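You operate a simulated robot arm through the tools that you are given. There is no shell and no other tool. Be economical: measure what you need, move in short steps, check, and stop when the job is done.

You are at the controls of a simulated two-armed robot. One attempt, no reset.

JOB
Seal and cap the blue tank's drain port, then try its valve.
Fine: the green seal, the teal cap, clamp shut, wheel tight; the blue drain valve under the tank open, then shut. Where these are worked on the way, their far stop is far enough and under half their travel is too little: blue drain valve.

Only the result counts: the job must be done as asked and must still hold three seconds after the hand-in. Knocking over, shifting, dropping, spilling or breaking anything else fails it. A push-on lid holds only when it is set on centred and level and pressed home; a screw cap is set on level and turned clockwise until tight.

ROBOT AND FRAMES
Two 7-joint arms with fingered hands on one trunk, on a base that drives. Base frame: it is fixed to the floor where the robot stands at the start and does not move with it; the origin is under the middle of the robot, x ahead of it, y to its left, z up. Lengths are in mm, angles in degrees, forces in N, time in s.
The left shoulder is at the start at [70, 169, 1113], the right one opposite. With the tool pointing down near the work surface each hand reaches from about 260 to 680 mm from the robot's upright axis, wherever it stands, measured 20 degrees to its own side. Places, roughly: blue drain port [500, -500, 600]; blue drain port clamp [400, -400, 600]; blue drain port face [500, -400, 600]; blue drain port wheel [500, -500, 700]; blue drain valve [400, -500, 500]. Payload 3.4 kg a hand.
The tool frame of a hand sits at the grasp point between the pads (the TCP): z along the fingers, y along the line on which they close. The tips reach 23 mm beyond it. Largest opening 116 mm; the body of the gripper starts 65 mm behind the TCP. The gripper is a hand of 4 fingers: y runs from the thumb to the fingers, the wrist lies at [0, 0, -211] in the tool frame.
Orientation is that of the tool frame in the base frame, as [roll, pitch, yaw] about the fixed x, y, z axes, in that order (R = Rz(yaw) Ry(pitch) Rx(roll)). With the fingers straight down and closing along the base's y, the tool's x points along the base's -x, its y along +y and its z along -z.

CONTROLS
- The arms move only by the tool apply_moves. It takes "left_increments", "right_increments" or both (then of equal length, played together; a hand with none holds still); each is a list of rows, each a list of 6 numbers: the shift along the tool's x, y, z in mm, then the turn, a rotation vector about the tool's x, y, z in degrees. In form: [[x, y, z, ax, ay, az], ...]. A call has 1 to 10 rows; each row shifts and turns the commanded pose from where the row before left it, along the tool's axes as they then stand. Each row takes 0.2 s and may step no farther than 50 mm and 8.6 degrees from the row before; otherwise, the whole call is refused. A pose out of reach is approached as far as the arm can. The call stops where the force on the tool passes 40 N (or 10 N more than at its start, if that is more) or the arm is blocked; 0.2 s more then pass. In this call time passes only in rows, and 0.2 s behind the last. The reply holds the time, the measured pose of the TCP, the force on the tool along the base axes, the opening and the grip force, in the units named above and with some noise, with the torque about the TCP (base axes, N m) and any sound that the robot's microphone picked up.
- Cameras (640 x 400 px; columns grow to the right, rows downward): "scene" is now at [118, -30.3, 1322.4]; the picture's right is [-0.49, -0.87, 0.00], its down [-0.60, 0.34, -0.72] and it looks along [0.63, -0.36, -0.69] (base axes); focal length 248 px, centre (320, 200). "left" rides on the left gripper at [-69, 1, -90] in its tool frame; the picture's right is [-0.01, -1.00, 0.00], its down [0.79, -0.01, -0.61] and it looks along [0.61, -0.01, 0.79] (tool axes); focal length 251 px, centre (320, 200). "right" rides on the right gripper at [69, 1, -90] in its tool frame; the picture's right is [-0.01, 1.00, 0.00], its down [-0.79, -0.01, -0.61] and it looks along [-0.61, -0.01, 0.79] (tool axes); focal length 251 px, centre (320, 200). There is no depth. A picture from a camera that has moved, and an enlarged one, comes with that camera's place and axes in the base frame and with its lens. The place of the scene camera against the robot may be out by one fixed shift of up to 18 mm in any direction.
- camera(camera): a new picture of that camera. The clock stands still meanwhile.
- lift_body(by): slides the trunk up (or, below 0, down) by that many mm; the arms and the scene camera ride with it, the base frame stays. It gives what a move gives, with no picture.
- drive_base(legs): drives the robot by 1 to 6 legs, each [ahead, left, turn to the left] in mm, mm and degrees, along the robot's own axes; the way and the turn of a leg run together, so that a leg with both is an arc; at most 1500 mm and 180 degrees a leg. The arms and the cameras ride along, it lands a little off, and it stops where it bumps. It gives what a move gives.
- set_fingers(finger1, finger2, finger3, thumb_bend, hand): sets how far each is bent, from 0 (flat) to 100 (curled in); at 30 the hand is open as for a grip, at 70 the pads meet at the TCP. One left out holds its place. A second passes; each finger stops where it meets its share of the squeeze, and holds until it gets a number again. It is the only way to open and close the hand. It gives what a move gives, with no picture; readings hold the bend of each and the force on the fingers (four entries, about 0 where the hand has none), thumb and palm.
- aim_head(pan, tilt): turns the head with the scene camera to pan (to the left, within 86 degrees either way) and tilt (down, from -29 to 69), counted from straight ahead of the robot. It gives what a move gives.
- inspect(camera, box): a new picture of the part [left, top, right, bottom] of that camera's present view, enlarged. The clock stands still meanwhile.
- close_job(): hands the job in; it is judged then, once.

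Go step by step. Nothing tells you exact positions but the pictures and the camera data: compare them with the known pose of the tool, close in by small moves and look again before you grip or let go. The budget is 120 turns and 108 pictures, counting those below and the enlarged ones. Unless the task says otherwise, let go and move clear before handing in, and close with one line.

The tools are called after "Emit:" as a command line: name --argument value ..., lists and objects as JSON in quotes. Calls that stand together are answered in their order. apply_moves: Moves the arms, as the interface text tells. Its arguments: {"type":"object","properties":{"left_increments":{"type":"array"},"right_increments":{"type":"array"}},"required":[]} The other tools are called the same way: lift_body (by) slides the trunk up or down; set_fingers (finger1, finger2, finger3, thumb_bend, hand) moves the fingers one by one; drive_base (legs) drives the base; aim_head (pan, tilt) turns the head that bears the scene camera; camera (camera) takes a picture; inspect (camera, box) takes an enlarged picture of a part of a camera's view; close_job () hands the job in.

At the start:

```text
time_s: 0.0
left_eef_pos: [410.3, -1.4, 1052.6]
left_tcp_rot: [-180.0, -0.1, 180.0]
left_force: [-0.3, -0.3, 0.2]
left_moment: [0.01, 0.01, 0.0]
left_opening: 115.7
left_grip_force: 0.1
left_shape: jaw
left_bend: [30.0, 30.0, 30.0, 30.0]
left_finger forces: [0.0, 0.1, 0.0, 0.1, 0.0, 0.1]
right_eef_pos: [348.2, -468.9, 1020.3]
right_tcp_rot: [-179.9, 0.0, -179.9]
right_force: [-0.3, 0.1, -0.5]
right_moment: [-0.01, 0.02, -0.02]
right_opening: 115.7
right_grip_force: 0.1
right_shape: jaw
right_bend: [30.0, 30.0, 30.0, 30.0]
right_finger forces: [0.0, 0.0, 0.0, 0.0, 0.0, 0.0]
trunk travel left (down, up): [-619.0, 321.0]
robot x, y, heading: [1.6, 0.4, 0.2]
head pan, tilt: [-29.6, 43.9]
```

scene: 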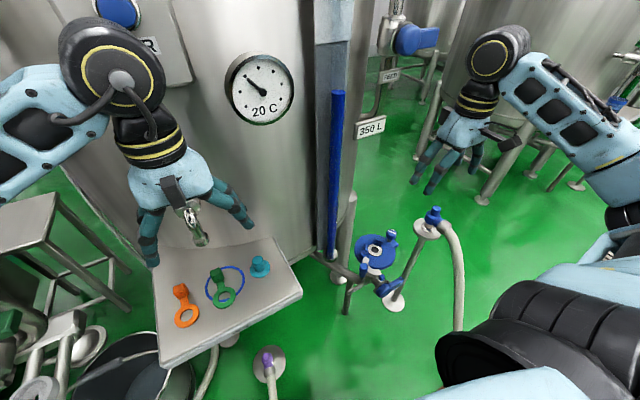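
right: 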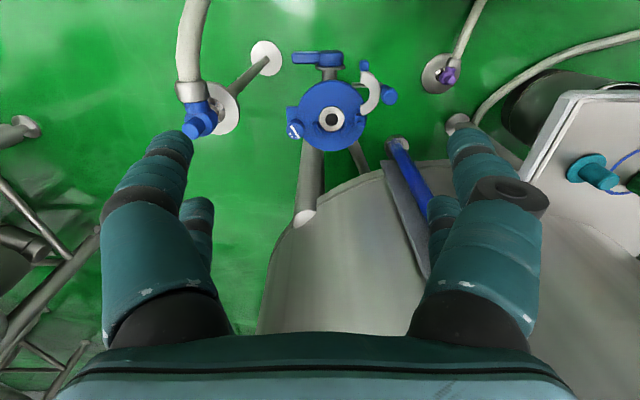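
left: 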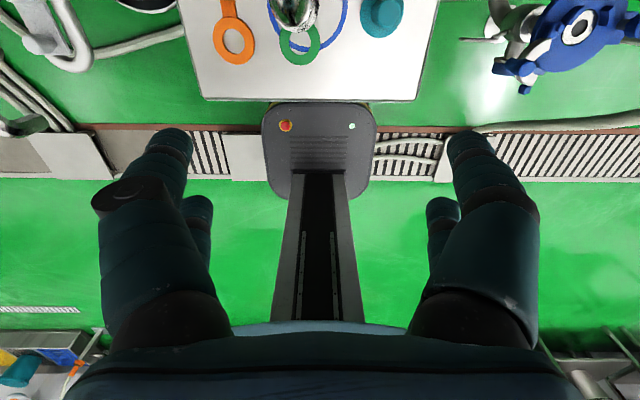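

I see a tray with an orange ring, a green ring (in a blue ring) and a teal cap; the drain port with blue clamp stands to the right. I'll enlarge both areas first.

Emit:
inspect --camera "scene" --box '[310, 180, 470, 340]'

Emit:
inspect --camera "scene" --box '[140, 220, 320, 370]'

Emit:
inspect --camera "right" --box '[240, 20, 480, 220]'

```text
2.50 times, centred on (390, 260) of scene
camera zoom: at [118.0, -30.3, 1322.4], right [-0.49, -0.87, 0.0], down [-0.6, 0.34, -0.72], along [0.63, -0.36, -0.69], focal length 619 px, centre (145, 50)
```

zoom: 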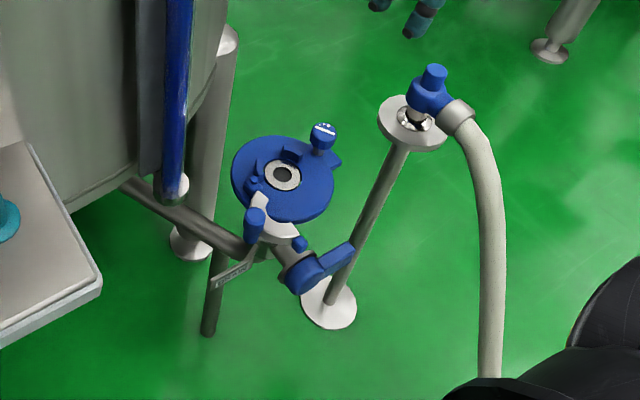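

```text
2.67 times, centred on (230, 295) of scene
camera zoom: at [118.0, -30.3, 1322.4], right [-0.49, -0.87, 0.0], down [-0.6, 0.34, -0.72], along [0.63, -0.36, -0.69], focal length 660 px, centre (560, -53)
```

zoom: 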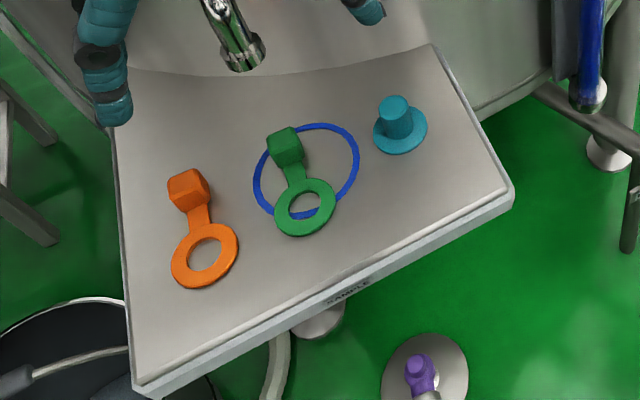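

```text
2.00 times, centred on (360, 120) of right
camera zoom: at [280.2, -467.5, 1110.5], right [0.01, 1.0, 0.0], down [0.79, -0.01, 0.61], along [0.61, -0.01, -0.79], focal length 503 px, centre (240, 360)
```

zoom: 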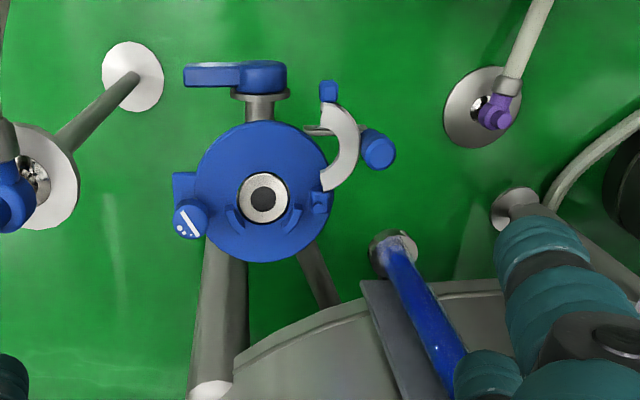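

Tray top looks about z≈780 with a sample tap hanging above the green seal, and the port is near [460,-447,605]. I'll aim the head at the tray and take a closer look at the tap.

Emit:
aim_head --pan 0 --tilt 50

Emit:
camera --camera "scene"

Emit:
inspect --camera "left" --box '[180, 0, 440, 110]'

```text
time_s: 0.9
left_eef_pos: [409.3, -2.4, 1052.1]
left_tcp_rot: [180.0, 0.0, 180.0]
left_force: [0.2, 0.8, 0.4]
left_moment: [-0.02, -0.02, -0.02]
left_opening: 115.8
left_grip_force: 0.1
left_shape: jaw
left_bend: [30.0, 30.0, 30.0, 30.0]
left_finger forces: [0.0, 0.0, 0.0, 0.1, 0.0, 0.0]
right_eef_pos: [349.3, -468.6, 1019.3]
right_tcp_rot: [-179.9, 0.0, 180.0]
right_force: [0.2, 2.0, -0.6]
right_moment: [0.03, 0.02, 0.02]
right_opening: 116.0
right_grip_force: 0.2
right_shape: jaw
right_bend: [30.0, 30.0, 30.0, 30.0]
right_finger forces: [0.1, 0.0, 0.1, 0.0, 0.0, 0.1]
trunk travel left (down, up): [-619.0, 321.0]
robot x, y, heading: [2.4, -0.2, 0.2]
head pan, tilt: [0.0, 50.0]
```

```text
101 pictures are left
camera scene: at [123.6, 10.3, 1313.9], right [0.0, -1.0, 0.0], down [-0.77, 0.0, -0.64], along [0.64, 0.0, -0.77], focal length 248 px, centre (320, 200)
```

scene: 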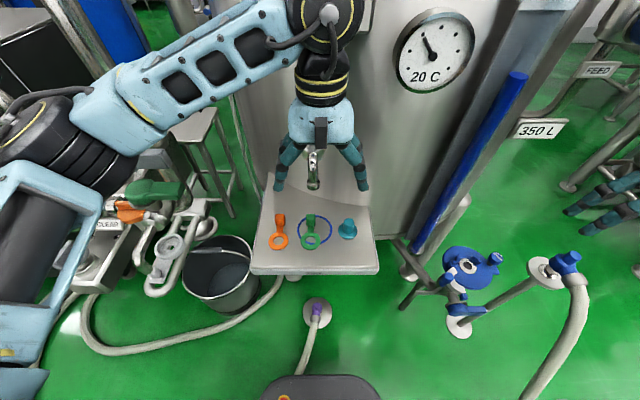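

```text
2.46 times, centred on (310, 55) of left
camera zoom: at [478.4, -0.9, 1142.3], right [0.01, -1.0, 0.0], down [-0.79, -0.01, 0.61], along [-0.61, -0.01, -0.79], focal length 619 px, centre (345, 557)
```

zoom: 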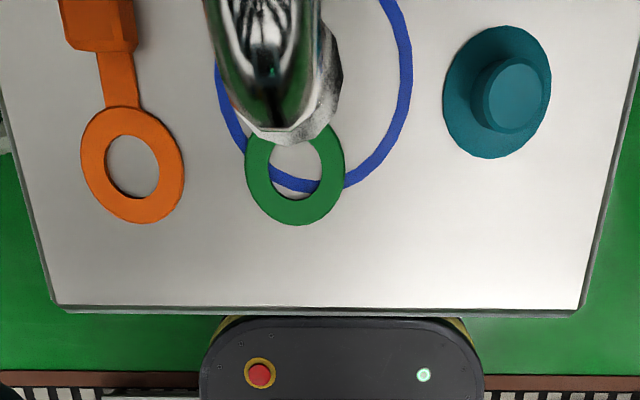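

The tap tip hangs at about [468,24,941], so the seal's tab will need a forward-tilted grip. Next I lower the right hand for a close look at the port.

Emit:
apply_moves --right_increments '[[0, 0, 45, 0, 0, 0], [0, 0, 45, 0, 0, 0], [0, 0, 45, 0, 0, 0], [0, 0, 45, 0, 0, 0]]'

Emit:
camera --camera "right"

Emit:
inspect --camera "scene" --box '[390, 210, 610, 350]'

Emit:
inspect --camera "scene" --box '[250, 180, 390, 280]'

```text
time_s: 1.9
left_eef_pos: [411.6, -2.6, 1051.1]
left_tcp_rot: [180.0, 0.0, -180.0]
left_force: [0.2, 0.7, -0.2]
left_moment: [0.01, -0.01, -0.03]
left_opening: 115.8
left_grip_force: 0.0
left_shape: jaw
left_bend: [30.0, 30.0, 30.0, 30.0]
left_finger forces: [0.1, 0.0, 0.0, 0.0, 0.1, 0.1]
right_eef_pos: [350.1, -469.2, 837.9]
right_tcp_rot: [-180.0, -0.1, -179.8]
right_force: [0.1, 0.7, -0.5]
right_moment: [-0.03, 0.0, 0.02]
right_opening: 115.8
right_grip_force: 0.2
right_shape: jaw
right_bend: [30.0, 30.0, 30.0, 30.0]
right_finger forces: [0.1, 0.1, 0.0, 0.0, 0.0, 0.1]
trunk travel left (down, up): [-619.0, 321.0]
robot x, y, heading: [1.2, 2.6, 0.1]
head pan, tilt: [0.0, 50.0]
```

```text
99 pictures are left
camera right: at [281.1, -467.6, 927.8], right [0.01, 1.0, 0.0], down [0.79, -0.01, 0.61], along [0.61, 0.0, -0.79], focal length 251 px, centre (320, 200)
```

right: 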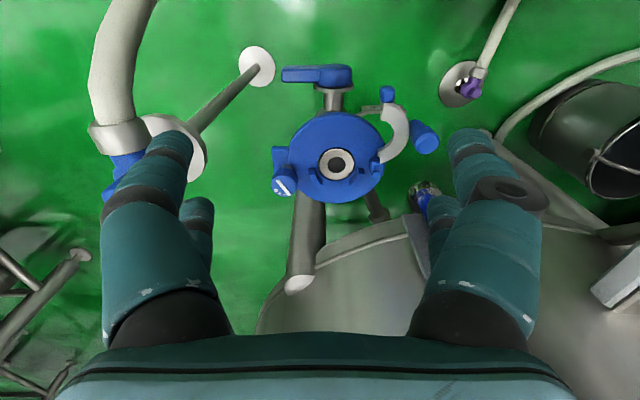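

```text
2.86 times, centred on (500, 280) of scene
camera zoom: at [123.8, 9.8, 1314.0], right [0.0, -1.0, 0.0], down [-0.77, 0.0, -0.64], along [0.64, 0.0, -0.77], focal length 707 px, centre (-194, -29)
```

zoom: 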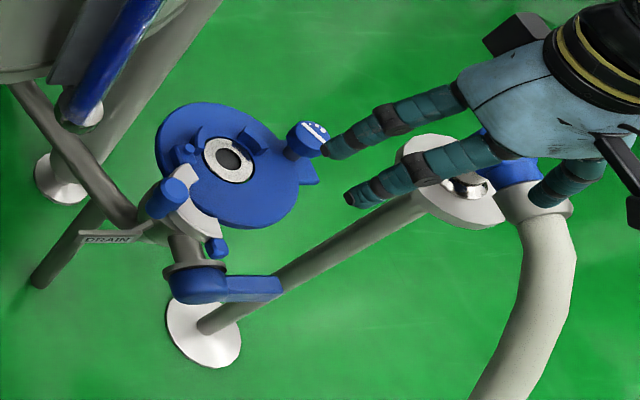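

```text
4.00 times, centred on (320, 230) of scene
camera zoom: at [123.8, 9.8, 1314.0], right [0.0, -1.0, 0.0], down [-0.77, 0.0, -0.64], along [0.64, 0.0, -0.77], focal length 990 px, centre (320, 80)
```

zoom: 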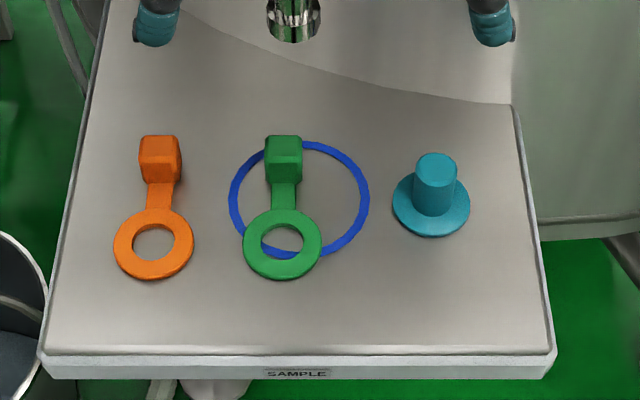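

Port face reads about [457,-446,618], wheel knob about [459,-515,667], clamp handle about [408,-340,635]. I'll bring the right hand a bit closer for detail of the clamp mechanism.

Emit:
apply_moves --right_increments '[[-20, 20, 20, 0, 0, 0], [-20, 20, 20, 0, 0, 0], [0, 20, 20, 0, 0, 0]]'

Emit:
inspect --camera "right" --box '[200, 60, 440, 210]'

Emit:
aim_head --pan -44 --tilt 50

Emit:
inspect --camera "scene" --box '[230, 110, 390, 260]'

```text
time_s: 2.7
left_eef_pos: [411.0, -0.6, 1051.5]
left_tcp_rot: [180.0, -0.1, -180.0]
left_force: [0.0, 0.3, 0.4]
left_moment: [0.0, -0.04, 0.01]
left_opening: 115.9
left_grip_force: 0.1
left_shape: jaw
left_bend: [30.0, 30.0, 30.0, 30.0]
left_finger forces: [0.1, 0.1, 0.1, 0.0, 0.1, 0.0]
right_eef_pos: [390.6, -410.4, 779.5]
right_tcp_rot: [-180.0, 0.0, -180.0]
right_force: [0.0, 0.4, -0.7]
right_moment: [0.05, 0.02, 0.04]
right_opening: 116.3
right_grip_force: 0.0
right_shape: jaw
right_bend: [30.0, 30.0, 30.0, 30.0]
right_finger forces: [0.1, 0.0, 0.0, 0.0, 0.0, 0.0]
trunk travel left (down, up): [-619.0, 321.0]
robot x, y, heading: [-0.6, -2.6, 0.0]
head pan, tilt: [0.0, 50.0]
```

```text
2.67 times, centred on (320, 135) of right
camera zoom: at [320.7, -408.8, 869.2], right [0.01, 1.0, 0.0], down [0.79, -0.01, 0.61], along [0.61, -0.01, -0.79], focal length 670 px, centre (320, 373)
```

zoom: 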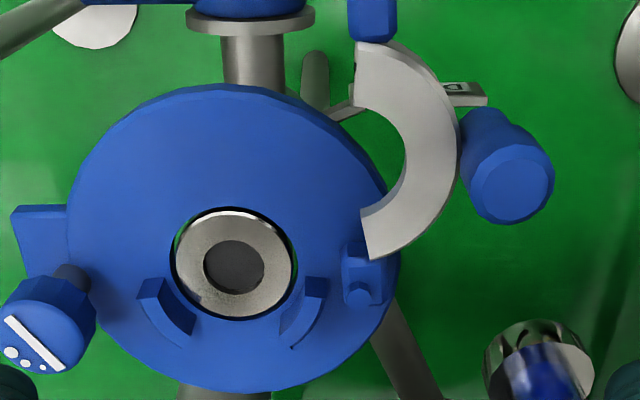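

```text
time_s: 3.9
left_eef_pos: [410.4, -2.3, 1051.5]
left_tcp_rot: [180.0, 0.0, -179.9]
left_force: [-0.6, 0.1, 1.0]
left_moment: [0.01, -0.01, -0.01]
left_opening: 115.9
left_grip_force: 0.2
left_shape: jaw
left_bend: [30.0, 30.0, 30.0, 30.0]
left_finger forces: [0.1, 0.0, 0.1, 0.0, 0.1, 0.0]
right_eef_pos: [390.3, -411.4, 779.1]
right_tcp_rot: [180.0, 0.0, 180.0]
right_force: [-0.9, -0.1, 0.8]
right_moment: [0.01, 0.0, 0.01]
right_opening: 115.9
right_grip_force: 0.0
right_shape: jaw
right_bend: [30.0, 30.0, 30.0, 30.0]
right_finger forces: [0.1, 0.1, 0.1, 0.1, 0.0, 0.0]
trunk travel left (down, up): [-619.0, 321.0]
robot x, y, heading: [0.1, 2.5, -0.0]
head pan, tilt: [-44.0, 50.0]
```

```text
2.67 times, centred on (310, 185) of scene
camera zoom: at [102.0, -43.0, 1313.9], right [-0.69, -0.72, 0.0], down [-0.55, 0.53, -0.64], along [0.46, -0.45, -0.77], focal length 660 px, centre (347, 240)
```

zoom: 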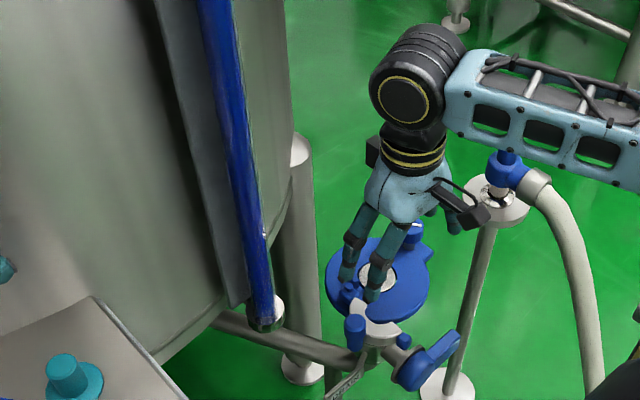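

The clamp's half-ring swings on a post at +y of the port (90° counter-clockwise from above), with guides on the +x side for the seal's tab, and a wheel with vertical axis at -y. I'll move the left arm away and bring the right hand tilted toward the tray.

Emit:
apply_moves --right_increments '[[16, 0, -44, 0, 0, 0], [16, 0, -44, 0, 0, 0], [16, 0, -44, 0, 0, 0], [16, 0, -44, 0, 0, 0], [16, 0, -44, 0, 0, 0], [0, 48, 0, 0, -8, 0], [0, 48, 0, 0, -8, 0], [0, 48, 0, 0, -8, 0], [0, 48, 0, 0, -8, 0], [0, 48, 0, 0, -8, 0]]' --left_increments '[[0, 30, 0, 0, 0, 0], [0, 30, 0, 0, 0, 0], [0, 30, 0, 0, 0, 0], [0, 30, 0, 0, 0, 0], [0, 30, 0, 0, 0, 0], [0, 30, 0, 0, 0, 0], [0, 30, 0, 0, 0, 0], [0, 30, 0, 0, 0, 0], [0, 30, 0, 0, 0, 0], [0, 30, 0, 0, 0, 0]]'

Emit:
apply_moves --right_increments '[[0, 40, 0, 0, 0, 0], [0, 40, 0, 0, 0, 0], [0, 40, 0, 0, 0, 0], [0, 40, 0, 0, 0, 0], [0, 40, 0, 0, 0, 0]]'

Emit:
aim_head --pan 0 --tilt 50

Emit:
camera --camera "right"

Emit:
camera --camera "scene"

```text
time_s: 6.0
left_eef_pos: [409.8, 302.5, 1050.9]
left_tcp_rot: [-179.9, -0.1, -179.8]
left_force: [-0.2, -0.1, 0.2]
left_moment: [0.01, -0.02, -0.03]
left_opening: 115.9
left_grip_force: 0.1
left_shape: jaw
left_bend: [30.0, 30.0, 30.0, 30.0]
left_finger forces: [0.1, 0.0, 0.0, 0.1, 0.0, 0.0]
right_eef_pos: [411.5, -172.5, 1049.0]
right_tcp_rot: [-179.8, 40.0, -179.7]
right_force: [0.3, 0.5, -0.5]
right_moment: [-0.03, 0.0, -0.02]
right_opening: 115.9
right_grip_force: 0.1
right_shape: jaw
right_bend: [30.0, 30.0, 30.0, 30.0]
right_finger forces: [0.0, 0.0, 0.1, 0.0, 0.0, 0.1]
right hand out of reach, approached as far as the arm can: row 7, 8, 9, 10
trunk travel left (down, up): [-619.0, 321.0]
robot x, y, heading: [-2.5, -1.3, 0.1]
head pan, tilt: [-44.0, 50.0]
```

```text
time_s: 7.2
left_eef_pos: [408.1, 299.1, 1051.9]
left_tcp_rot: [-179.9, -0.1, 179.9]
left_force: [-0.7, 0.1, -0.3]
left_moment: [0.0, -0.01, 0.0]
left_opening: 115.9
left_grip_force: 0.1
left_shape: jaw
left_bend: [30.0, 30.0, 30.0, 30.0]
left_finger forces: [0.0, 0.0, 0.1, 0.0, 0.0, 0.0]
right_eef_pos: [408.2, -57.7, 1051.0]
right_tcp_rot: [179.8, 40.0, 179.9]
right_force: [0.2, -0.6, 0.0]
right_moment: [0.0, -0.03, 0.01]
right_opening: 115.7
right_grip_force: 0.0
right_shape: jaw
right_bend: [30.0, 30.0, 30.0, 30.0]
right_finger forces: [0.1, 0.1, 0.1, 0.0, 0.0, 0.1]
right hand out of reach, approached as far as the arm can: row 4, 5
trunk travel left (down, up): [-619.0, 321.0]
robot x, y, heading: [0.2, -0.6, -0.3]
head pan, tilt: [-44.0, 50.0]
```

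```text
time_s: 8.4
left_eef_pos: [409.5, 298.5, 1050.5]
left_tcp_rot: [-179.9, 0.1, 179.9]
left_force: [0.2, -0.3, -0.1]
left_moment: [0.01, 0.02, 0.02]
left_opening: 115.9
left_grip_force: 0.1
left_shape: jaw
left_bend: [30.0, 30.0, 30.0, 30.0]
left_finger forces: [0.0, 0.0, 0.0, 0.1, 0.1, 0.0]
right_eef_pos: [407.8, -57.4, 1050.3]
right_tcp_rot: [179.9, 40.0, 179.8]
right_force: [-0.2, 0.9, 0.2]
right_moment: [-0.03, -0.02, -0.02]
right_opening: 116.1
right_grip_force: 0.1
right_shape: jaw
right_bend: [30.0, 30.0, 30.0, 30.0]
right_finger forces: [0.0, 0.0, 0.0, 0.0, 0.1, 0.0]
trunk travel left (down, up): [-619.0, 321.0]
robot x, y, heading: [1.4, 0.7, 0.1]
head pan, tilt: [0.0, 50.0]
```

```text
94 pictures are left
camera right: at [298.3, -56.6, 1075.7], right [0.01, 1.0, 0.01], down [0.22, -0.01, 0.98], along [0.98, -0.01, -0.22], focal length 251 px, centre (320, 200)
```

right: 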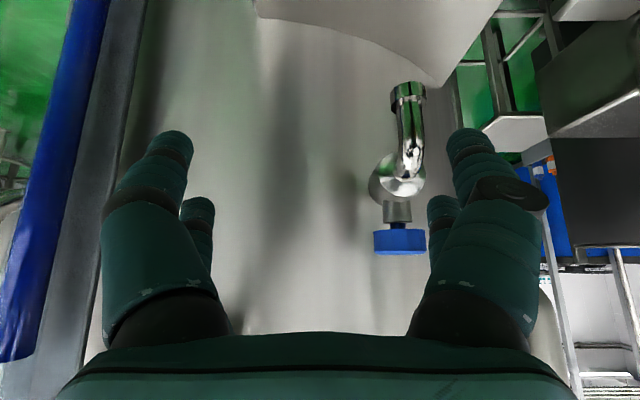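

```text
93 pictures are left
camera scene: at [123.7, 10.5, 1313.9], right [0.0, -1.0, 0.0], down [-0.77, 0.0, -0.64], along [0.64, 0.0, -0.77], focal length 248 px, centre (320, 200)
```

scene: 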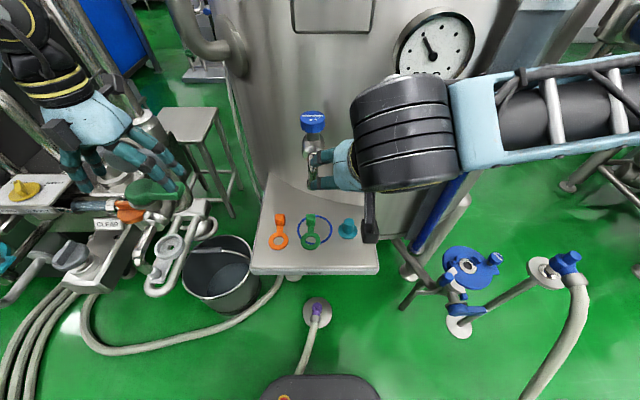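

The tilted pose is too near the robot's body there, so I will raise the left hand clear and drive back and a bit to the left.

Emit:
apply_moves --left_increments '[[25, -10, -45, 0, 0, 0], [25, -10, -45, 0, 0, 0], [25, -10, -45, 0, 0, 0], [25, -10, -45, 0, 0, 0]]'

Emit:
drive_base --legs '[[-110, 0, 0], [0, 110, 0]]'

Emit:
camera --camera "scene"

```text
refused: row 1 steps farther than a row can; nothing moved
```

```text
time_s: 10.3
left_eef_pos: [299.6, 407.6, 1050.9]
left_tcp_rot: [-180.0, 0.0, 179.9]
left_force: [0.4, -0.5, -0.8]
left_moment: [0.0, -0.01, 0.0]
left_opening: 116.2
left_grip_force: 0.1
left_shape: jaw
left_bend: [30.0, 30.0, 30.0, 30.0]
left_finger forces: [0.0, 0.1, 0.0, 0.0, 0.1, 0.1]
right_eef_pos: [297.2, 49.6, 1050.5]
right_tcp_rot: [179.9, 40.0, 179.8]
right_force: [0.3, 0.8, 0.8]
right_moment: [-0.02, -0.02, 0.0]
right_opening: 116.0
right_grip_force: 0.1
right_shape: jaw
right_bend: [30.0, 30.0, 30.0, 30.0]
right_finger forces: [0.0, 0.0, 0.0, 0.0, 0.0, 0.1]
trunk travel left (down, up): [-619.0, 321.0]
robot x, y, heading: [-111.0, 106.9, -0.0]
head pan, tilt: [0.0, 50.0]
```

```text
92 pictures are left
camera scene: at [12.8, 119.6, 1313.9], right [0.0, -1.0, 0.0], down [-0.77, 0.0, -0.64], along [0.64, 0.0, -0.77], focal length 248 px, centre (320, 200)
```

scene: 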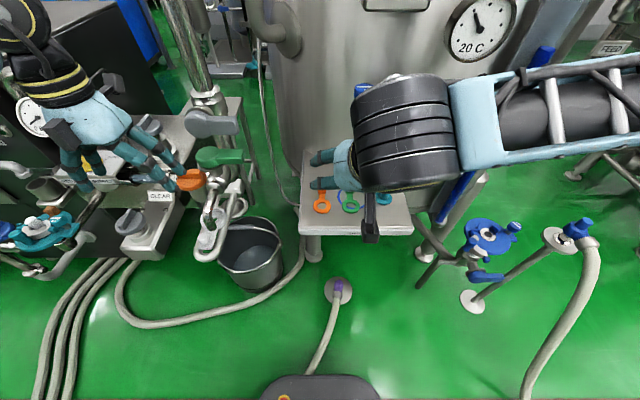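

The left hand is near console levers, so I raise it first, and start the right hand along its approach line to the seal's tab in a few rows.

Emit:
apply_moves --left_increments '[[0, 0, -45, 0, 0, 0], [0, 0, -45, 0, 0, 0], [0, 0, -45, 0, 0, 0], [10, -40, 0, 0, 0, 0], [10, -40, 0, 0, 0, 0]]'

Emit:
apply_moves --right_increments '[[0, -4, 40, 0, 0, 0], [0, -4, 40, 0, 0, 0], [0, -4, 40, 0, 0, 0]]'

Emit:
camera --camera "right"

Emit:
camera --camera "scene"

```text
time_s: 11.6
left_eef_pos: [279.2, 324.1, 1185.1]
left_tcp_rot: [179.9, 0.0, -180.0]
left_force: [0.5, -0.2, -0.1]
left_moment: [0.05, -0.03, 0.03]
left_opening: 115.9
left_grip_force: 0.2
left_shape: jaw
left_bend: [30.0, 30.0, 30.0, 30.0]
left_finger forces: [0.1, 0.0, 0.0, 0.1, 0.0, 0.0]
right_eef_pos: [297.7, 50.4, 1049.4]
right_tcp_rot: [179.9, 40.0, 179.8]
right_force: [-0.4, 0.1, -0.3]
right_moment: [0.04, 0.0, 0.0]
right_opening: 115.8
right_grip_force: 0.1
right_shape: jaw
right_bend: [30.0, 30.0, 30.0, 30.0]
right_finger forces: [0.0, 0.0, 0.0, 0.0, 0.0, 0.0]
trunk travel left (down, up): [-619.0, 321.0]
robot x, y, heading: [-111.7, 106.3, 0.1]
head pan, tilt: [0.0, 50.0]
```

```text
time_s: 12.3
left_eef_pos: [279.7, 327.5, 1186.1]
left_tcp_rot: [180.0, 0.0, -180.0]
left_force: [-0.9, 0.1, -0.1]
left_moment: [0.03, 0.0, 0.0]
left_opening: 115.9
left_grip_force: 0.0
left_shape: jaw
left_bend: [30.0, 30.0, 30.0, 30.0]
left_finger forces: [0.1, 0.0, 0.0, 0.0, 0.1, 0.0]
right_eef_pos: [374.0, 35.6, 960.8]
right_tcp_rot: [179.8, 40.0, 179.8]
right_force: [0.8, 0.1, 0.3]
right_moment: [0.02, -0.06, -0.01]
right_opening: 116.0
right_grip_force: 0.1
right_shape: jaw
right_bend: [30.0, 30.0, 30.0, 30.0]
right_finger forces: [0.0, 0.0, 0.1, 0.1, 0.1, 0.0]
right hand out of reach, approached as far as the arm can: row 3
trunk travel left (down, up): [-619.0, 321.0]
robot x, y, heading: [-112.4, 112.5, -0.1]
head pan, tilt: [0.0, 50.0]
```

```text
91 pictures are left
camera right: at [264.3, 36.9, 984.8], right [0.01, 1.0, 0.01], down [0.22, -0.01, 0.98], along [0.98, -0.01, -0.22], focal length 251 px, centre (320, 200)
```

right: 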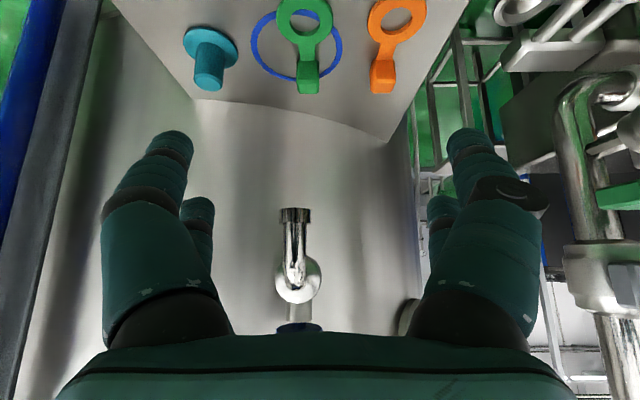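

```text
90 pictures are left
camera scene: at [13.2, 120.0, 1313.9], right [0.0, -1.0, 0.0], down [-0.77, 0.0, -0.64], along [0.64, 0.0, -0.77], focal length 248 px, centre (320, 200)
```

scene: 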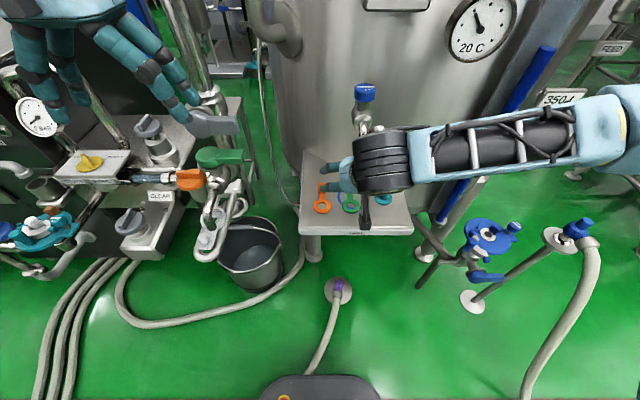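

Hand cameras put the seal's ring centre at about [443,23,780] and its tab near [503,23,800]; the scene camera is biased by about (-9,+9). I continue along the tilted approach, shifting to y=23.

Emit:
apply_moves --right_increments '[[0, -7, 30, 0, 0, 0], [0, -7, 30, 0, 0, 0]]'

Emit:
camera --camera "right"

Emit:
camera --camera "scene"

```text
time_s: 12.9
left_eef_pos: [279.6, 326.1, 1185.6]
left_tcp_rot: [-180.0, 0.1, 179.9]
left_force: [0.1, 0.0, 0.2]
left_moment: [0.0, -0.01, 0.0]
left_opening: 116.1
left_grip_force: 0.0
left_shape: jaw
left_bend: [30.0, 30.0, 30.0, 30.0]
left_finger forces: [0.0, 0.1, 0.0, 0.0, 0.0, 0.0]
right_eef_pos: [408.9, 11.0, 918.0]
right_tcp_rot: [179.7, 40.1, 179.9]
right_force: [-0.6, -0.1, -0.5]
right_moment: [0.0, 0.01, -0.03]
right_opening: 115.9
right_grip_force: 0.0
right_shape: jaw
right_bend: [30.0, 30.0, 30.0, 30.0]
right_finger forces: [0.0, 0.0, 0.1, 0.0, 0.1, 0.0]
right hand out of reach, approached as far as the arm can: row 1, 2
trunk travel left (down, up): [-619.0, 321.0]
robot x, y, heading: [-111.8, 110.3, 0.1]
head pan, tilt: [0.0, 50.0]
```

```text
89 pictures are left
camera right: at [299.2, 13.4, 942.8], right [0.01, 1.0, 0.01], down [0.22, -0.01, 0.98], along [0.98, 0.0, -0.22], focal length 251 px, centre (320, 200)
```

right: 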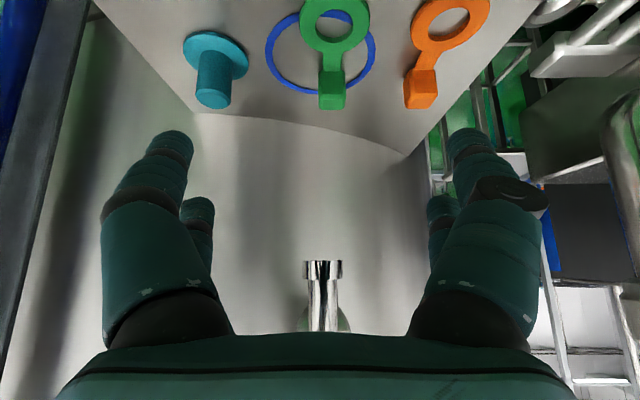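

```text
88 pictures are left
camera scene: at [13.5, 119.7, 1313.9], right [0.0, -1.0, 0.0], down [-0.77, 0.0, -0.64], along [0.64, 0.0, -0.77], focal length 248 px, centre (320, 200)
```

scene: 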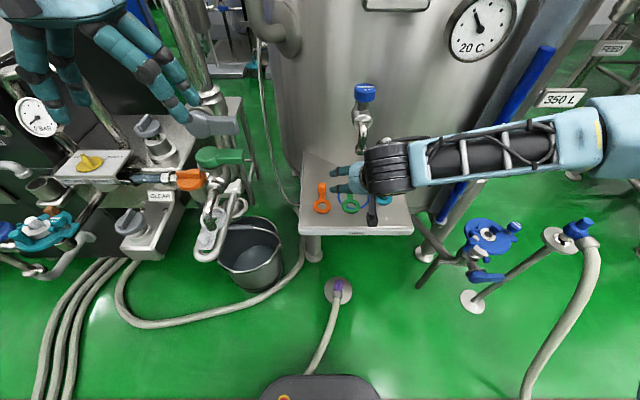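

The arm is too folded here, so I back the base off 90 mm and then extend again.

Emit:
drive_base --legs '[[-90, 0, 0]]'

Emit:
apply_moves --right_increments '[[-15, 3, 30, 0, 0, 0], [-15, 3, 30, 0, 0, 0], [-15, 3, 30, 0, 0, 0]]'

```text
time_s: 14.1
left_eef_pos: [190.0, 326.6, 1185.3]
left_tcp_rot: [-180.0, -0.1, 179.9]
left_force: [-0.8, -0.5, -0.3]
left_moment: [0.03, 0.0, 0.02]
left_opening: 116.0
left_grip_force: 0.1
left_shape: jaw
left_bend: [30.0, 30.0, 30.0, 30.0]
left_finger forces: [0.1, 0.0, 0.0, 0.0, 0.1, 0.1]
right_eef_pos: [320.4, 12.8, 918.1]
right_tcp_rot: [179.7, 40.0, 179.8]
right_force: [0.9, -0.5, 0.2]
right_moment: [0.03, 0.0, 0.03]
right_opening: 116.0
right_grip_force: 0.1
right_shape: jaw
right_bend: [30.0, 30.0, 30.0, 30.0]
right_finger forces: [0.0, 0.1, 0.0, 0.0, 0.1, 0.0]
trunk travel left (down, up): [-619.0, 321.0]
robot x, y, heading: [-199.7, 110.5, 0.0]
head pan, tilt: [0.0, 50.0]
```

```text
time_s: 14.8
left_eef_pos: [190.1, 324.6, 1185.5]
left_tcp_rot: [179.9, -0.1, -180.0]
left_force: [0.1, 0.6, -0.3]
left_moment: [0.0, -0.01, 0.01]
left_opening: 116.0
left_grip_force: 0.0
left_shape: jaw
left_bend: [30.0, 30.0, 30.0, 30.0]
left_finger forces: [0.0, 0.1, 0.0, 0.0, 0.1, 0.1]
right_eef_pos: [386.1, -25.6, 905.0]
right_tcp_rot: [179.7, 40.1, 179.9]
right_force: [0.3, 0.6, 0.7]
right_moment: [0.02, -0.05, 0.03]
right_opening: 116.0
right_grip_force: 0.1
right_shape: jaw
right_bend: [30.0, 30.0, 30.0, 30.0]
right_finger forces: [0.0, 0.1, 0.0, 0.0, 0.0, 0.0]
right hand out of reach, approached as far as the arm can: row 1, 2, 3
trunk travel left (down, up): [-619.0, 321.0]
robot x, y, heading: [-203.4, 107.4, 0.1]
head pan, tilt: [0.0, 50.0]
```

Reach is limited crossing to the robot's left, so I drive 150 mm more to the left so the tray sits on the right arm's own side.

Emit:
drive_base --legs '[[0, 150, 0]]'

Emit:
apply_moves --right_increments '[[0, -35, 0, 0, 0, 0], [0, -35, 0, 0, 0, 0], [0, -30, 0, 0, 0, 0]]'

Emit:
camera --camera "scene"

Emit:
camera --camera "right"

```text
time_s: 16.2
left_eef_pos: [189.7, 475.2, 1184.3]
left_tcp_rot: [179.9, 0.0, 179.9]
left_force: [0.3, 0.4, -0.1]
left_moment: [0.01, 0.04, 0.02]
left_opening: 116.1
left_grip_force: 0.0
left_shape: jaw
left_bend: [30.0, 30.0, 30.0, 30.0]
left_finger forces: [0.1, 0.0, 0.0, 0.0, 0.0, 0.0]
right_eef_pos: [386.3, 123.9, 904.8]
right_tcp_rot: [179.6, 40.0, 179.9]
right_force: [-0.1, -0.1, 0.7]
right_moment: [-0.01, 0.01, -0.05]
right_opening: 116.2
right_grip_force: 0.0
right_shape: jaw
right_bend: [30.0, 30.0, 30.0, 30.0]
right_finger forces: [0.0, 0.1, 0.0, 0.0, 0.0, 0.0]
trunk travel left (down, up): [-619.0, 321.0]
robot x, y, heading: [-202.1, 259.8, 0.1]
head pan, tilt: [0.0, 50.0]
```

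```text
time_s: 17.0
left_eef_pos: [190.1, 476.2, 1187.3]
left_tcp_rot: [180.0, 0.0, -179.9]
left_force: [-0.6, -0.1, -0.1]
left_moment: [0.0, -0.03, 0.01]
left_opening: 115.7
left_grip_force: 0.1
left_shape: jaw
left_bend: [30.0, 30.0, 30.0, 30.0]
left_finger forces: [0.0, 0.1, 0.0, 0.1, 0.0, 0.0]
right_eef_pos: [384.4, 24.6, 904.6]
right_tcp_rot: [179.6, 40.0, 179.9]
right_force: [0.3, -0.2, -0.4]
right_moment: [0.01, -0.01, -0.01]
right_opening: 115.8
right_grip_force: 0.1
right_shape: jaw
right_bend: [30.0, 30.0, 30.0, 30.0]
right_finger forces: [0.0, 0.0, 0.0, 0.0, 0.0, 0.1]
trunk travel left (down, up): [-619.0, 321.0]
robot x, y, heading: [-199.5, 257.0, 0.2]
head pan, tilt: [0.0, 50.0]
```

```text
87 pictures are left
camera scene: at [-76.4, 269.3, 1313.9], right [0.0, -1.0, 0.0], down [-0.77, 0.0, -0.64], along [0.64, 0.0, -0.77], focal length 248 px, centre (320, 200)
```

scene: 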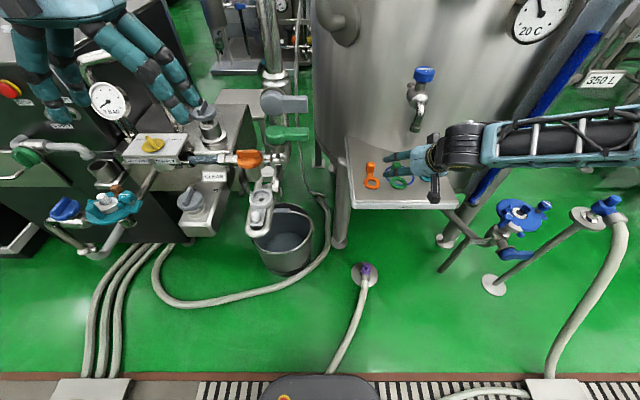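

```text
86 pictures are left
camera right: at [274.5, 25.3, 929.7], right [0.01, 1.0, 0.01], down [0.22, -0.01, 0.98], along [0.98, 0.0, -0.22], focal length 251 px, centre (320, 200)
```

right: 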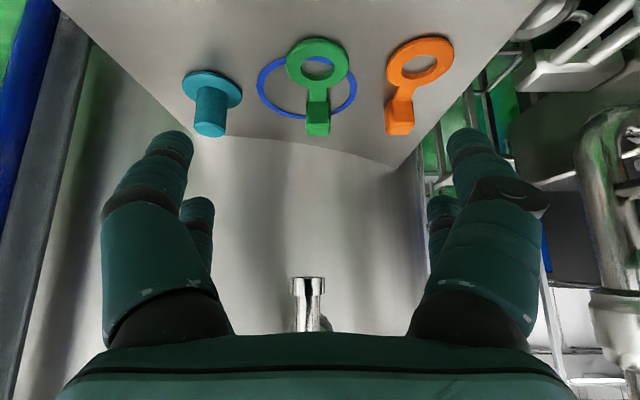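

Now well in reach and aligned in y with the tab. I advance to about 50 mm short of the tab and zoom.

Emit:
apply_moves --right_increments '[[-7, -1, 25, 0, 0, 0], [-7, 0, 25, 0, 0, 0], [-7, 0, 25, 0, 0, 0], [-7, 0, 25, 0, 0, 0]]'

Emit:
inspect --camera "right" --box '[200, 60, 440, 210]'

Emit:
inspect --camera "scene" --box '[330, 90, 490, 220]'

```text
time_s: 18.0
left_eef_pos: [188.7, 476.1, 1186.9]
left_tcp_rot: [-180.0, 0.0, 180.0]
left_force: [-0.3, 0.2, -0.8]
left_moment: [-0.01, -0.02, -0.03]
left_opening: 115.9
left_grip_force: 0.1
left_shape: jaw
left_bend: [30.0, 30.0, 30.0, 30.0]
left_finger forces: [0.0, 0.1, 0.0, 0.0, 0.0, 0.0]
right_eef_pos: [453.8, 15.0, 857.2]
right_tcp_rot: [179.7, 40.0, 179.9]
right_force: [0.3, 0.2, -0.4]
right_moment: [-0.02, 0.04, 0.0]
right_opening: 115.7
right_grip_force: 0.1
right_shape: jaw
right_bend: [30.0, 30.0, 30.0, 30.0]
right_finger forces: [0.0, 0.1, 0.0, 0.0, 0.1, 0.0]
right hand out of reach, approached as far as the arm can: row 4
trunk travel left (down, up): [-619.0, 321.0]
robot x, y, heading: [-198.0, 259.5, -0.0]
head pan, tilt: [0.0, 50.0]
```

```text
2.67 times, centred on (320, 135) of right
camera zoom: at [344.1, 16.0, 882.9], right [0.01, 1.0, 0.01], down [0.22, -0.01, 0.98], along [0.98, 0.0, -0.22], focal length 670 px, centre (320, 373)
```

zoom: 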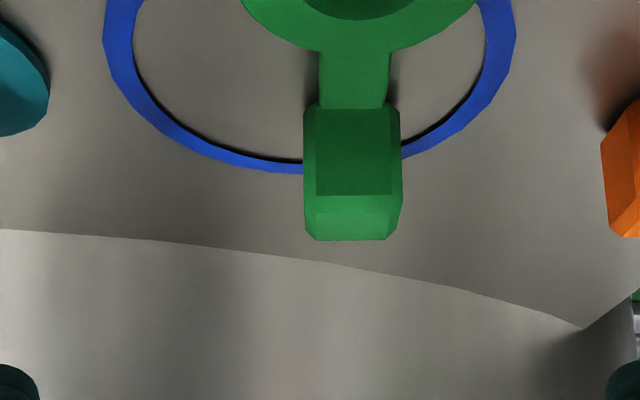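

```text
3.08 times, centred on (410, 155) of scene
camera zoom: at [-76.5, 269.5, 1314.0], right [0.0, -1.0, 0.0], down [-0.77, 0.0, -0.64], along [0.64, 0.0, -0.77], focal length 762 px, centre (43, 338)
```

zoom: 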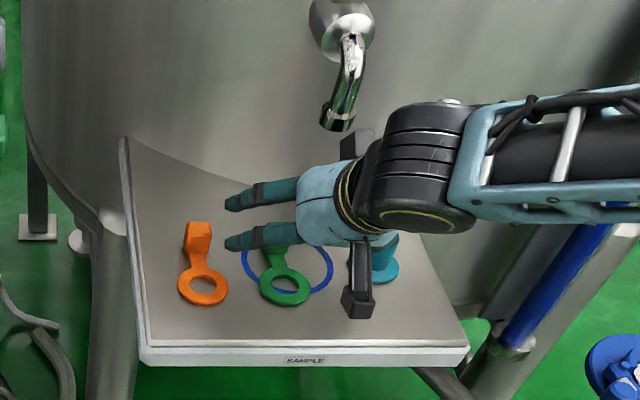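

The blue ring lies flat under the tab; lifting straight up will be needed. Reach is limited again in y, so I retreat, tuck the left hand in, and drive a further 110 mm left.

Emit:
apply_moves --right_increments '[[0, 0, -30, 0, 0, 0], [0, 0, -30, 0, 0, 0], [0, 0, -30, 0, 0, 0], [0, 0, -10, 0, 0, 0]]' --left_increments '[[0, -40, 0, 0, 0, 0], [0, -40, 0, 0, 0, 0], [0, -40, 0, 0, 0, 0], [0, -40, 0, 0, 0, 0]]'

Emit:
drive_base --legs '[[0, 110, 0]]'

Emit:
apply_moves --right_increments '[[0, -30, 0, 0, 0, 0], [0, -30, 0, 0, 0, 0], [0, -30, 0, 0, 0, 0]]'

```text
time_s: 19.0
left_eef_pos: [189.8, 313.4, 1188.0]
left_tcp_rot: [179.9, 0.0, -179.9]
left_force: [-0.4, 0.4, -0.6]
left_moment: [0.01, -0.01, 0.03]
left_opening: 115.8
left_grip_force: 0.1
left_shape: jaw
left_bend: [30.0, 30.0, 30.0, 30.0]
left_finger forces: [0.0, 0.0, 0.0, 0.1, 0.1, 0.0]
right_eef_pos: [391.7, 12.4, 933.9]
right_tcp_rot: [179.6, 40.0, 179.7]
right_force: [-0.3, -0.7, 0.1]
right_moment: [0.02, 0.02, 0.0]
right_opening: 116.0
right_grip_force: 0.1
right_shape: jaw
right_bend: [30.0, 30.0, 30.0, 30.0]
right_finger forces: [0.1, 0.0, 0.0, 0.1, 0.0, 0.1]
trunk travel left (down, up): [-619.0, 321.0]
robot x, y, heading: [-198.5, 260.4, 0.2]
head pan, tilt: [0.0, 50.0]
```

```text
time_s: 20.2
left_eef_pos: [190.2, 424.5, 1188.6]
left_tcp_rot: [180.0, 0.0, -179.9]
left_force: [-0.6, 0.5, -0.7]
left_moment: [-0.01, -0.01, 0.03]
left_opening: 115.7
left_grip_force: 0.1
left_shape: jaw
left_bend: [30.0, 30.0, 30.0, 30.0]
left_finger forces: [0.1, 0.1, 0.0, 0.0, 0.0, 0.0]
right_eef_pos: [393.7, 121.6, 934.4]
right_tcp_rot: [179.6, 39.9, 179.9]
right_force: [-0.4, 0.2, -0.9]
right_moment: [-0.02, -0.03, 0.0]
right_opening: 116.2
right_grip_force: 0.0
right_shape: jaw
right_bend: [30.0, 30.0, 30.0, 30.0]
right_finger forces: [0.0, 0.0, 0.1, 0.0, 0.1, 0.0]
trunk travel left (down, up): [-619.0, 321.0]
robot x, y, heading: [-201.8, 366.9, 0.2]
head pan, tilt: [0.0, 50.0]
```

```text
time_s: 21.0
left_eef_pos: [189.5, 424.2, 1188.6]
left_tcp_rot: [179.9, 0.0, -179.9]
left_force: [-0.2, -0.9, 0.2]
left_moment: [0.03, 0.0, -0.01]
left_opening: 115.8
left_grip_force: 0.1
left_shape: jaw
left_bend: [30.0, 30.0, 30.0, 30.0]
left_finger forces: [0.0, 0.0, 0.0, 0.1, 0.0, 0.0]
right_eef_pos: [391.5, 30.9, 935.0]
right_tcp_rot: [179.6, 40.0, 179.8]
right_force: [0.6, -0.4, -0.4]
right_moment: [0.02, 0.0, -0.03]
right_opening: 116.0
right_grip_force: 0.1
right_shape: jaw
right_bend: [30.0, 30.0, 30.0, 30.0]
right_finger forces: [0.0, 0.0, 0.0, 0.0, 0.0, 0.0]
trunk travel left (down, up): [-619.0, 321.0]
robot x, y, heading: [-199.8, 370.1, 0.3]
head pan, tilt: [0.0, 50.0]
```

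The tab reads as a ~25 mm cube, x 485–511, y≈23, top z≈811. Before gripping I check the finger layout of the hand.

Emit:
camera --camera "scene"

Emit:
set_fingers --hand "right" --finger1 50 --finger2 50 --finger3 50 --thumb_bend 50

Emit:
camera --camera "right"

Emit:
inspect --camera "scene" --box '[400, 80, 560, 190]'

```text
83 pictures are left
camera scene: at [-76.6, 377.4, 1314.0], right [0.0, -1.0, 0.0], down [-0.77, 0.0, -0.64], along [0.64, 0.0, -0.77], focal length 248 px, centre (320, 200)
```

scene: 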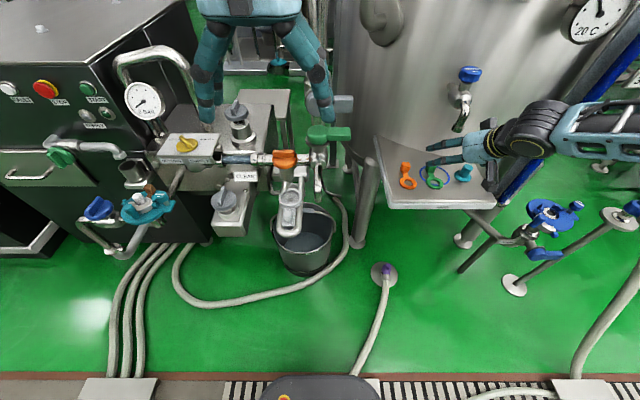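

```text
time_s: 22.0
left_eef_pos: [190.8, 425.3, 1187.8]
left_tcp_rot: [179.9, 0.0, -179.9]
left_force: [0.2, -0.9, -0.7]
left_moment: [0.0, 0.02, 0.0]
left_opening: 115.9
left_grip_force: 0.1
left_shape: jaw
left_bend: [30.0, 30.0, 30.0, 30.0]
left_finger forces: [0.0, 0.1, 0.0, 0.1, 0.0, 0.1]
right_eef_pos: [391.9, 31.2, 934.9]
right_tcp_rot: [179.6, 40.0, 179.9]
right_force: [-0.3, 0.4, -0.4]
right_moment: [0.0, 0.0, -0.01]
right_opening: 58.7
right_grip_force: 0.1
right_shape: fingers
right_bend: [50.0, 50.0, 50.0, 50.0]
right_finger forces: [0.1, 0.0, 0.1, 0.0, 0.0, 0.0]
trunk travel left (down, up): [-619.0, 321.0]
robot x, y, heading: [-199.5, 365.5, 0.2]
head pan, tilt: [0.0, 50.0]
```

```text
82 pictures are left
camera right: at [281.5, 33.0, 960.0], right [0.0, 1.0, 0.01], down [0.22, -0.01, 0.98], along [0.98, 0.0, -0.22], focal length 251 px, centre (320, 200)
```

right: 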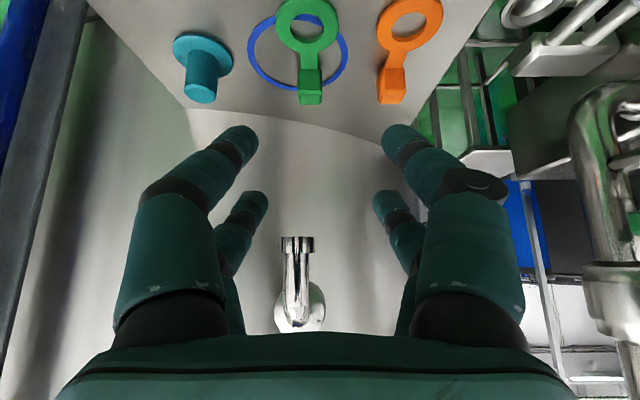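

```text
3.64 times, centred on (480, 135) of scene
camera zoom: at [-76.4, 378.0, 1313.9], right [0.0, -1.0, 0.0], down [-0.77, 0.0, -0.64], along [0.64, 0.0, -0.77], focal length 900 px, centre (-262, 436)
```

zoom: 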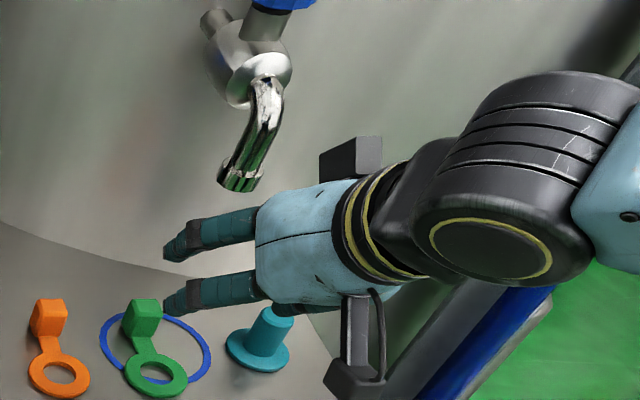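

The hand has two rows of digits about 22 mm either side of its axis, so I'll grip the tab with the lower row at a 60° tilt to stay clear of the tap. I rotate and move to the pre-grasp point.

Emit:
apply_moves --right_increments '[[0, -2, 0, 0, -8, 0], [0, -2, 0, 0, -8, 0], [0, -2, 0, 0, -4, 0], [22, -1, 14, 0, 0, 0], [22, -1, 14, 0, 0, 0]]'

Emit:
camera --camera "right"

Emit:
inspect --camera "scene" --box '[360, 60, 560, 220]'

```text
time_s: 23.2
left_eef_pos: [190.9, 424.7, 1185.7]
left_tcp_rot: [180.0, 0.0, -180.0]
left_force: [-0.4, 0.6, -0.7]
left_moment: [0.0, -0.02, 0.0]
left_opening: 115.8
left_grip_force: 0.0
left_shape: jaw
left_bend: [30.0, 30.0, 30.0, 30.0]
left_finger forces: [0.0, 0.1, 0.0, 0.1, 0.0, 0.0]
right_eef_pos: [393.8, 24.0, 879.9]
right_tcp_rot: [179.3, 60.0, 179.5]
right_force: [0.4, 0.5, 0.0]
right_moment: [0.0, -0.01, 0.02]
right_opening: 58.9
right_grip_force: 0.1
right_shape: fingers
right_bend: [50.0, 50.0, 50.0, 50.0]
right_finger forces: [0.1, 0.0, 0.1, 0.1, 0.0, 0.0]
trunk travel left (down, up): [-619.0, 321.0]
robot x, y, heading: [-199.6, 367.7, -0.1]
head pan, tilt: [0.0, 50.0]
```

```text
80 pictures are left
camera right: at [282.2, 25.2, 866.7], right [0.0, 1.0, 0.01], down [-0.13, -0.01, 0.99], along [0.99, 0.0, 0.13], focal length 251 px, centre (320, 200)
```

right: 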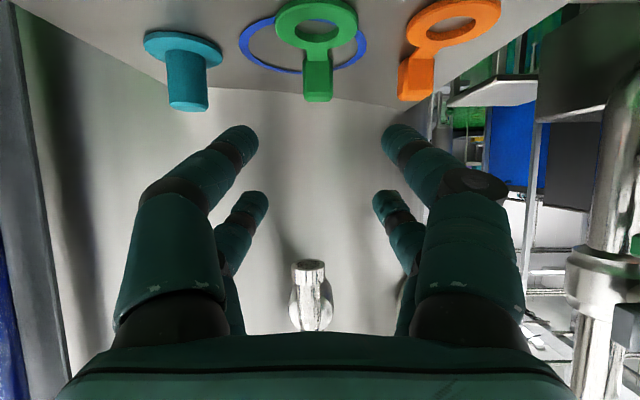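

```text
2.50 times, centred on (460, 140) of scene
camera zoom: at [-75.7, 377.6, 1313.9], right [0.0, -1.0, 0.0], down [-0.77, 0.0, -0.64], along [0.64, 0.0, -0.77], focal length 619 px, centre (-30, 350)
```

zoom: 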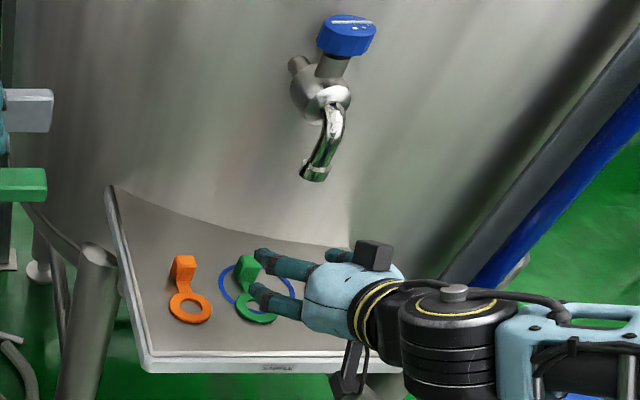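

Clearances look fine at 60°. I advance most of the way and look.

Emit:
apply_moves --right_increments '[[-1, 0, 30, 0, 0, 0], [-1, 0, 30, 0, 0, 0], [-1, 0, 30, 0, 0, 0]]'

Emit:
camera --camera "right"

Emit:
inspect --camera "scene" --box '[400, 80, 520, 220]'

```text
time_s: 24.0
left_eef_pos: [190.6, 426.2, 1186.8]
left_tcp_rot: [-180.0, -0.1, -179.9]
left_force: [0.2, -0.1, 0.9]
left_moment: [-0.02, -0.03, -0.01]
left_opening: 116.0
left_grip_force: 0.0
left_shape: jaw
left_bend: [30.0, 30.0, 30.0, 30.0]
left_finger forces: [0.0, 0.1, 0.0, 0.0, 0.0, 0.1]
right_eef_pos: [473.9, 24.5, 842.4]
right_tcp_rot: [179.9, 59.9, -179.9]
right_force: [-0.2, -0.3, 0.3]
right_moment: [0.02, 0.01, -0.01]
right_opening: 58.6
right_grip_force: 0.0
right_shape: fingers
right_bend: [50.0, 50.0, 50.0, 50.0]
right_finger forces: [0.0, 0.0, 0.1, 0.0, 0.0, 0.0]
trunk travel left (down, up): [-619.0, 321.0]
robot x, y, heading: [-201.2, 367.3, 0.1]
head pan, tilt: [0.0, 50.0]
```

```text
78 pictures are left
camera right: at [360.4, 26.8, 828.1], right [0.0, 1.0, 0.01], down [-0.13, -0.01, 0.99], along [0.99, 0.0, 0.13], focal length 251 px, centre (320, 200)
```

right: 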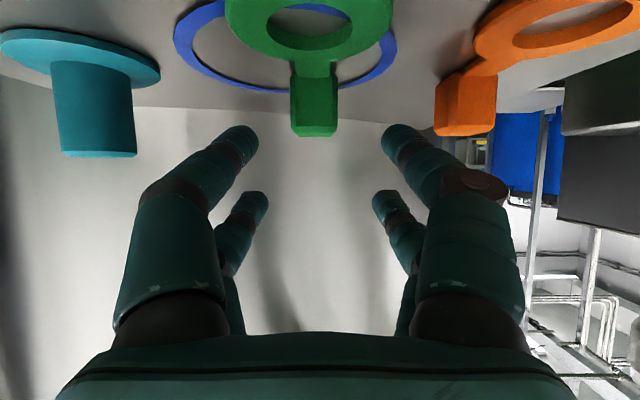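

```text
2.86 times, centred on (460, 150) of scene
camera zoom: at [-75.1, 380.0, 1313.8], right [0.0, -1.0, 0.0], down [-0.77, 0.0, -0.64], along [0.64, 0.0, -0.77], focal length 707 px, centre (-80, 343)
```

zoom: 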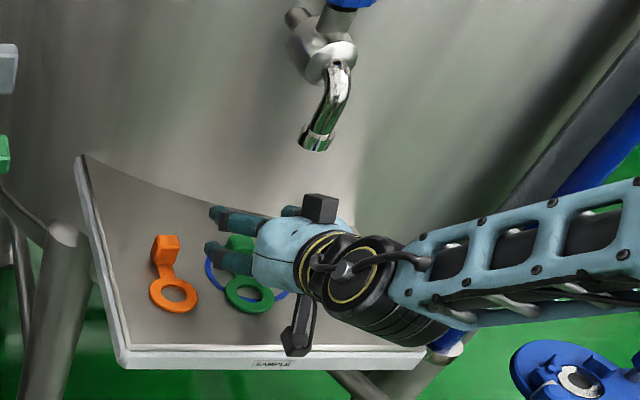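

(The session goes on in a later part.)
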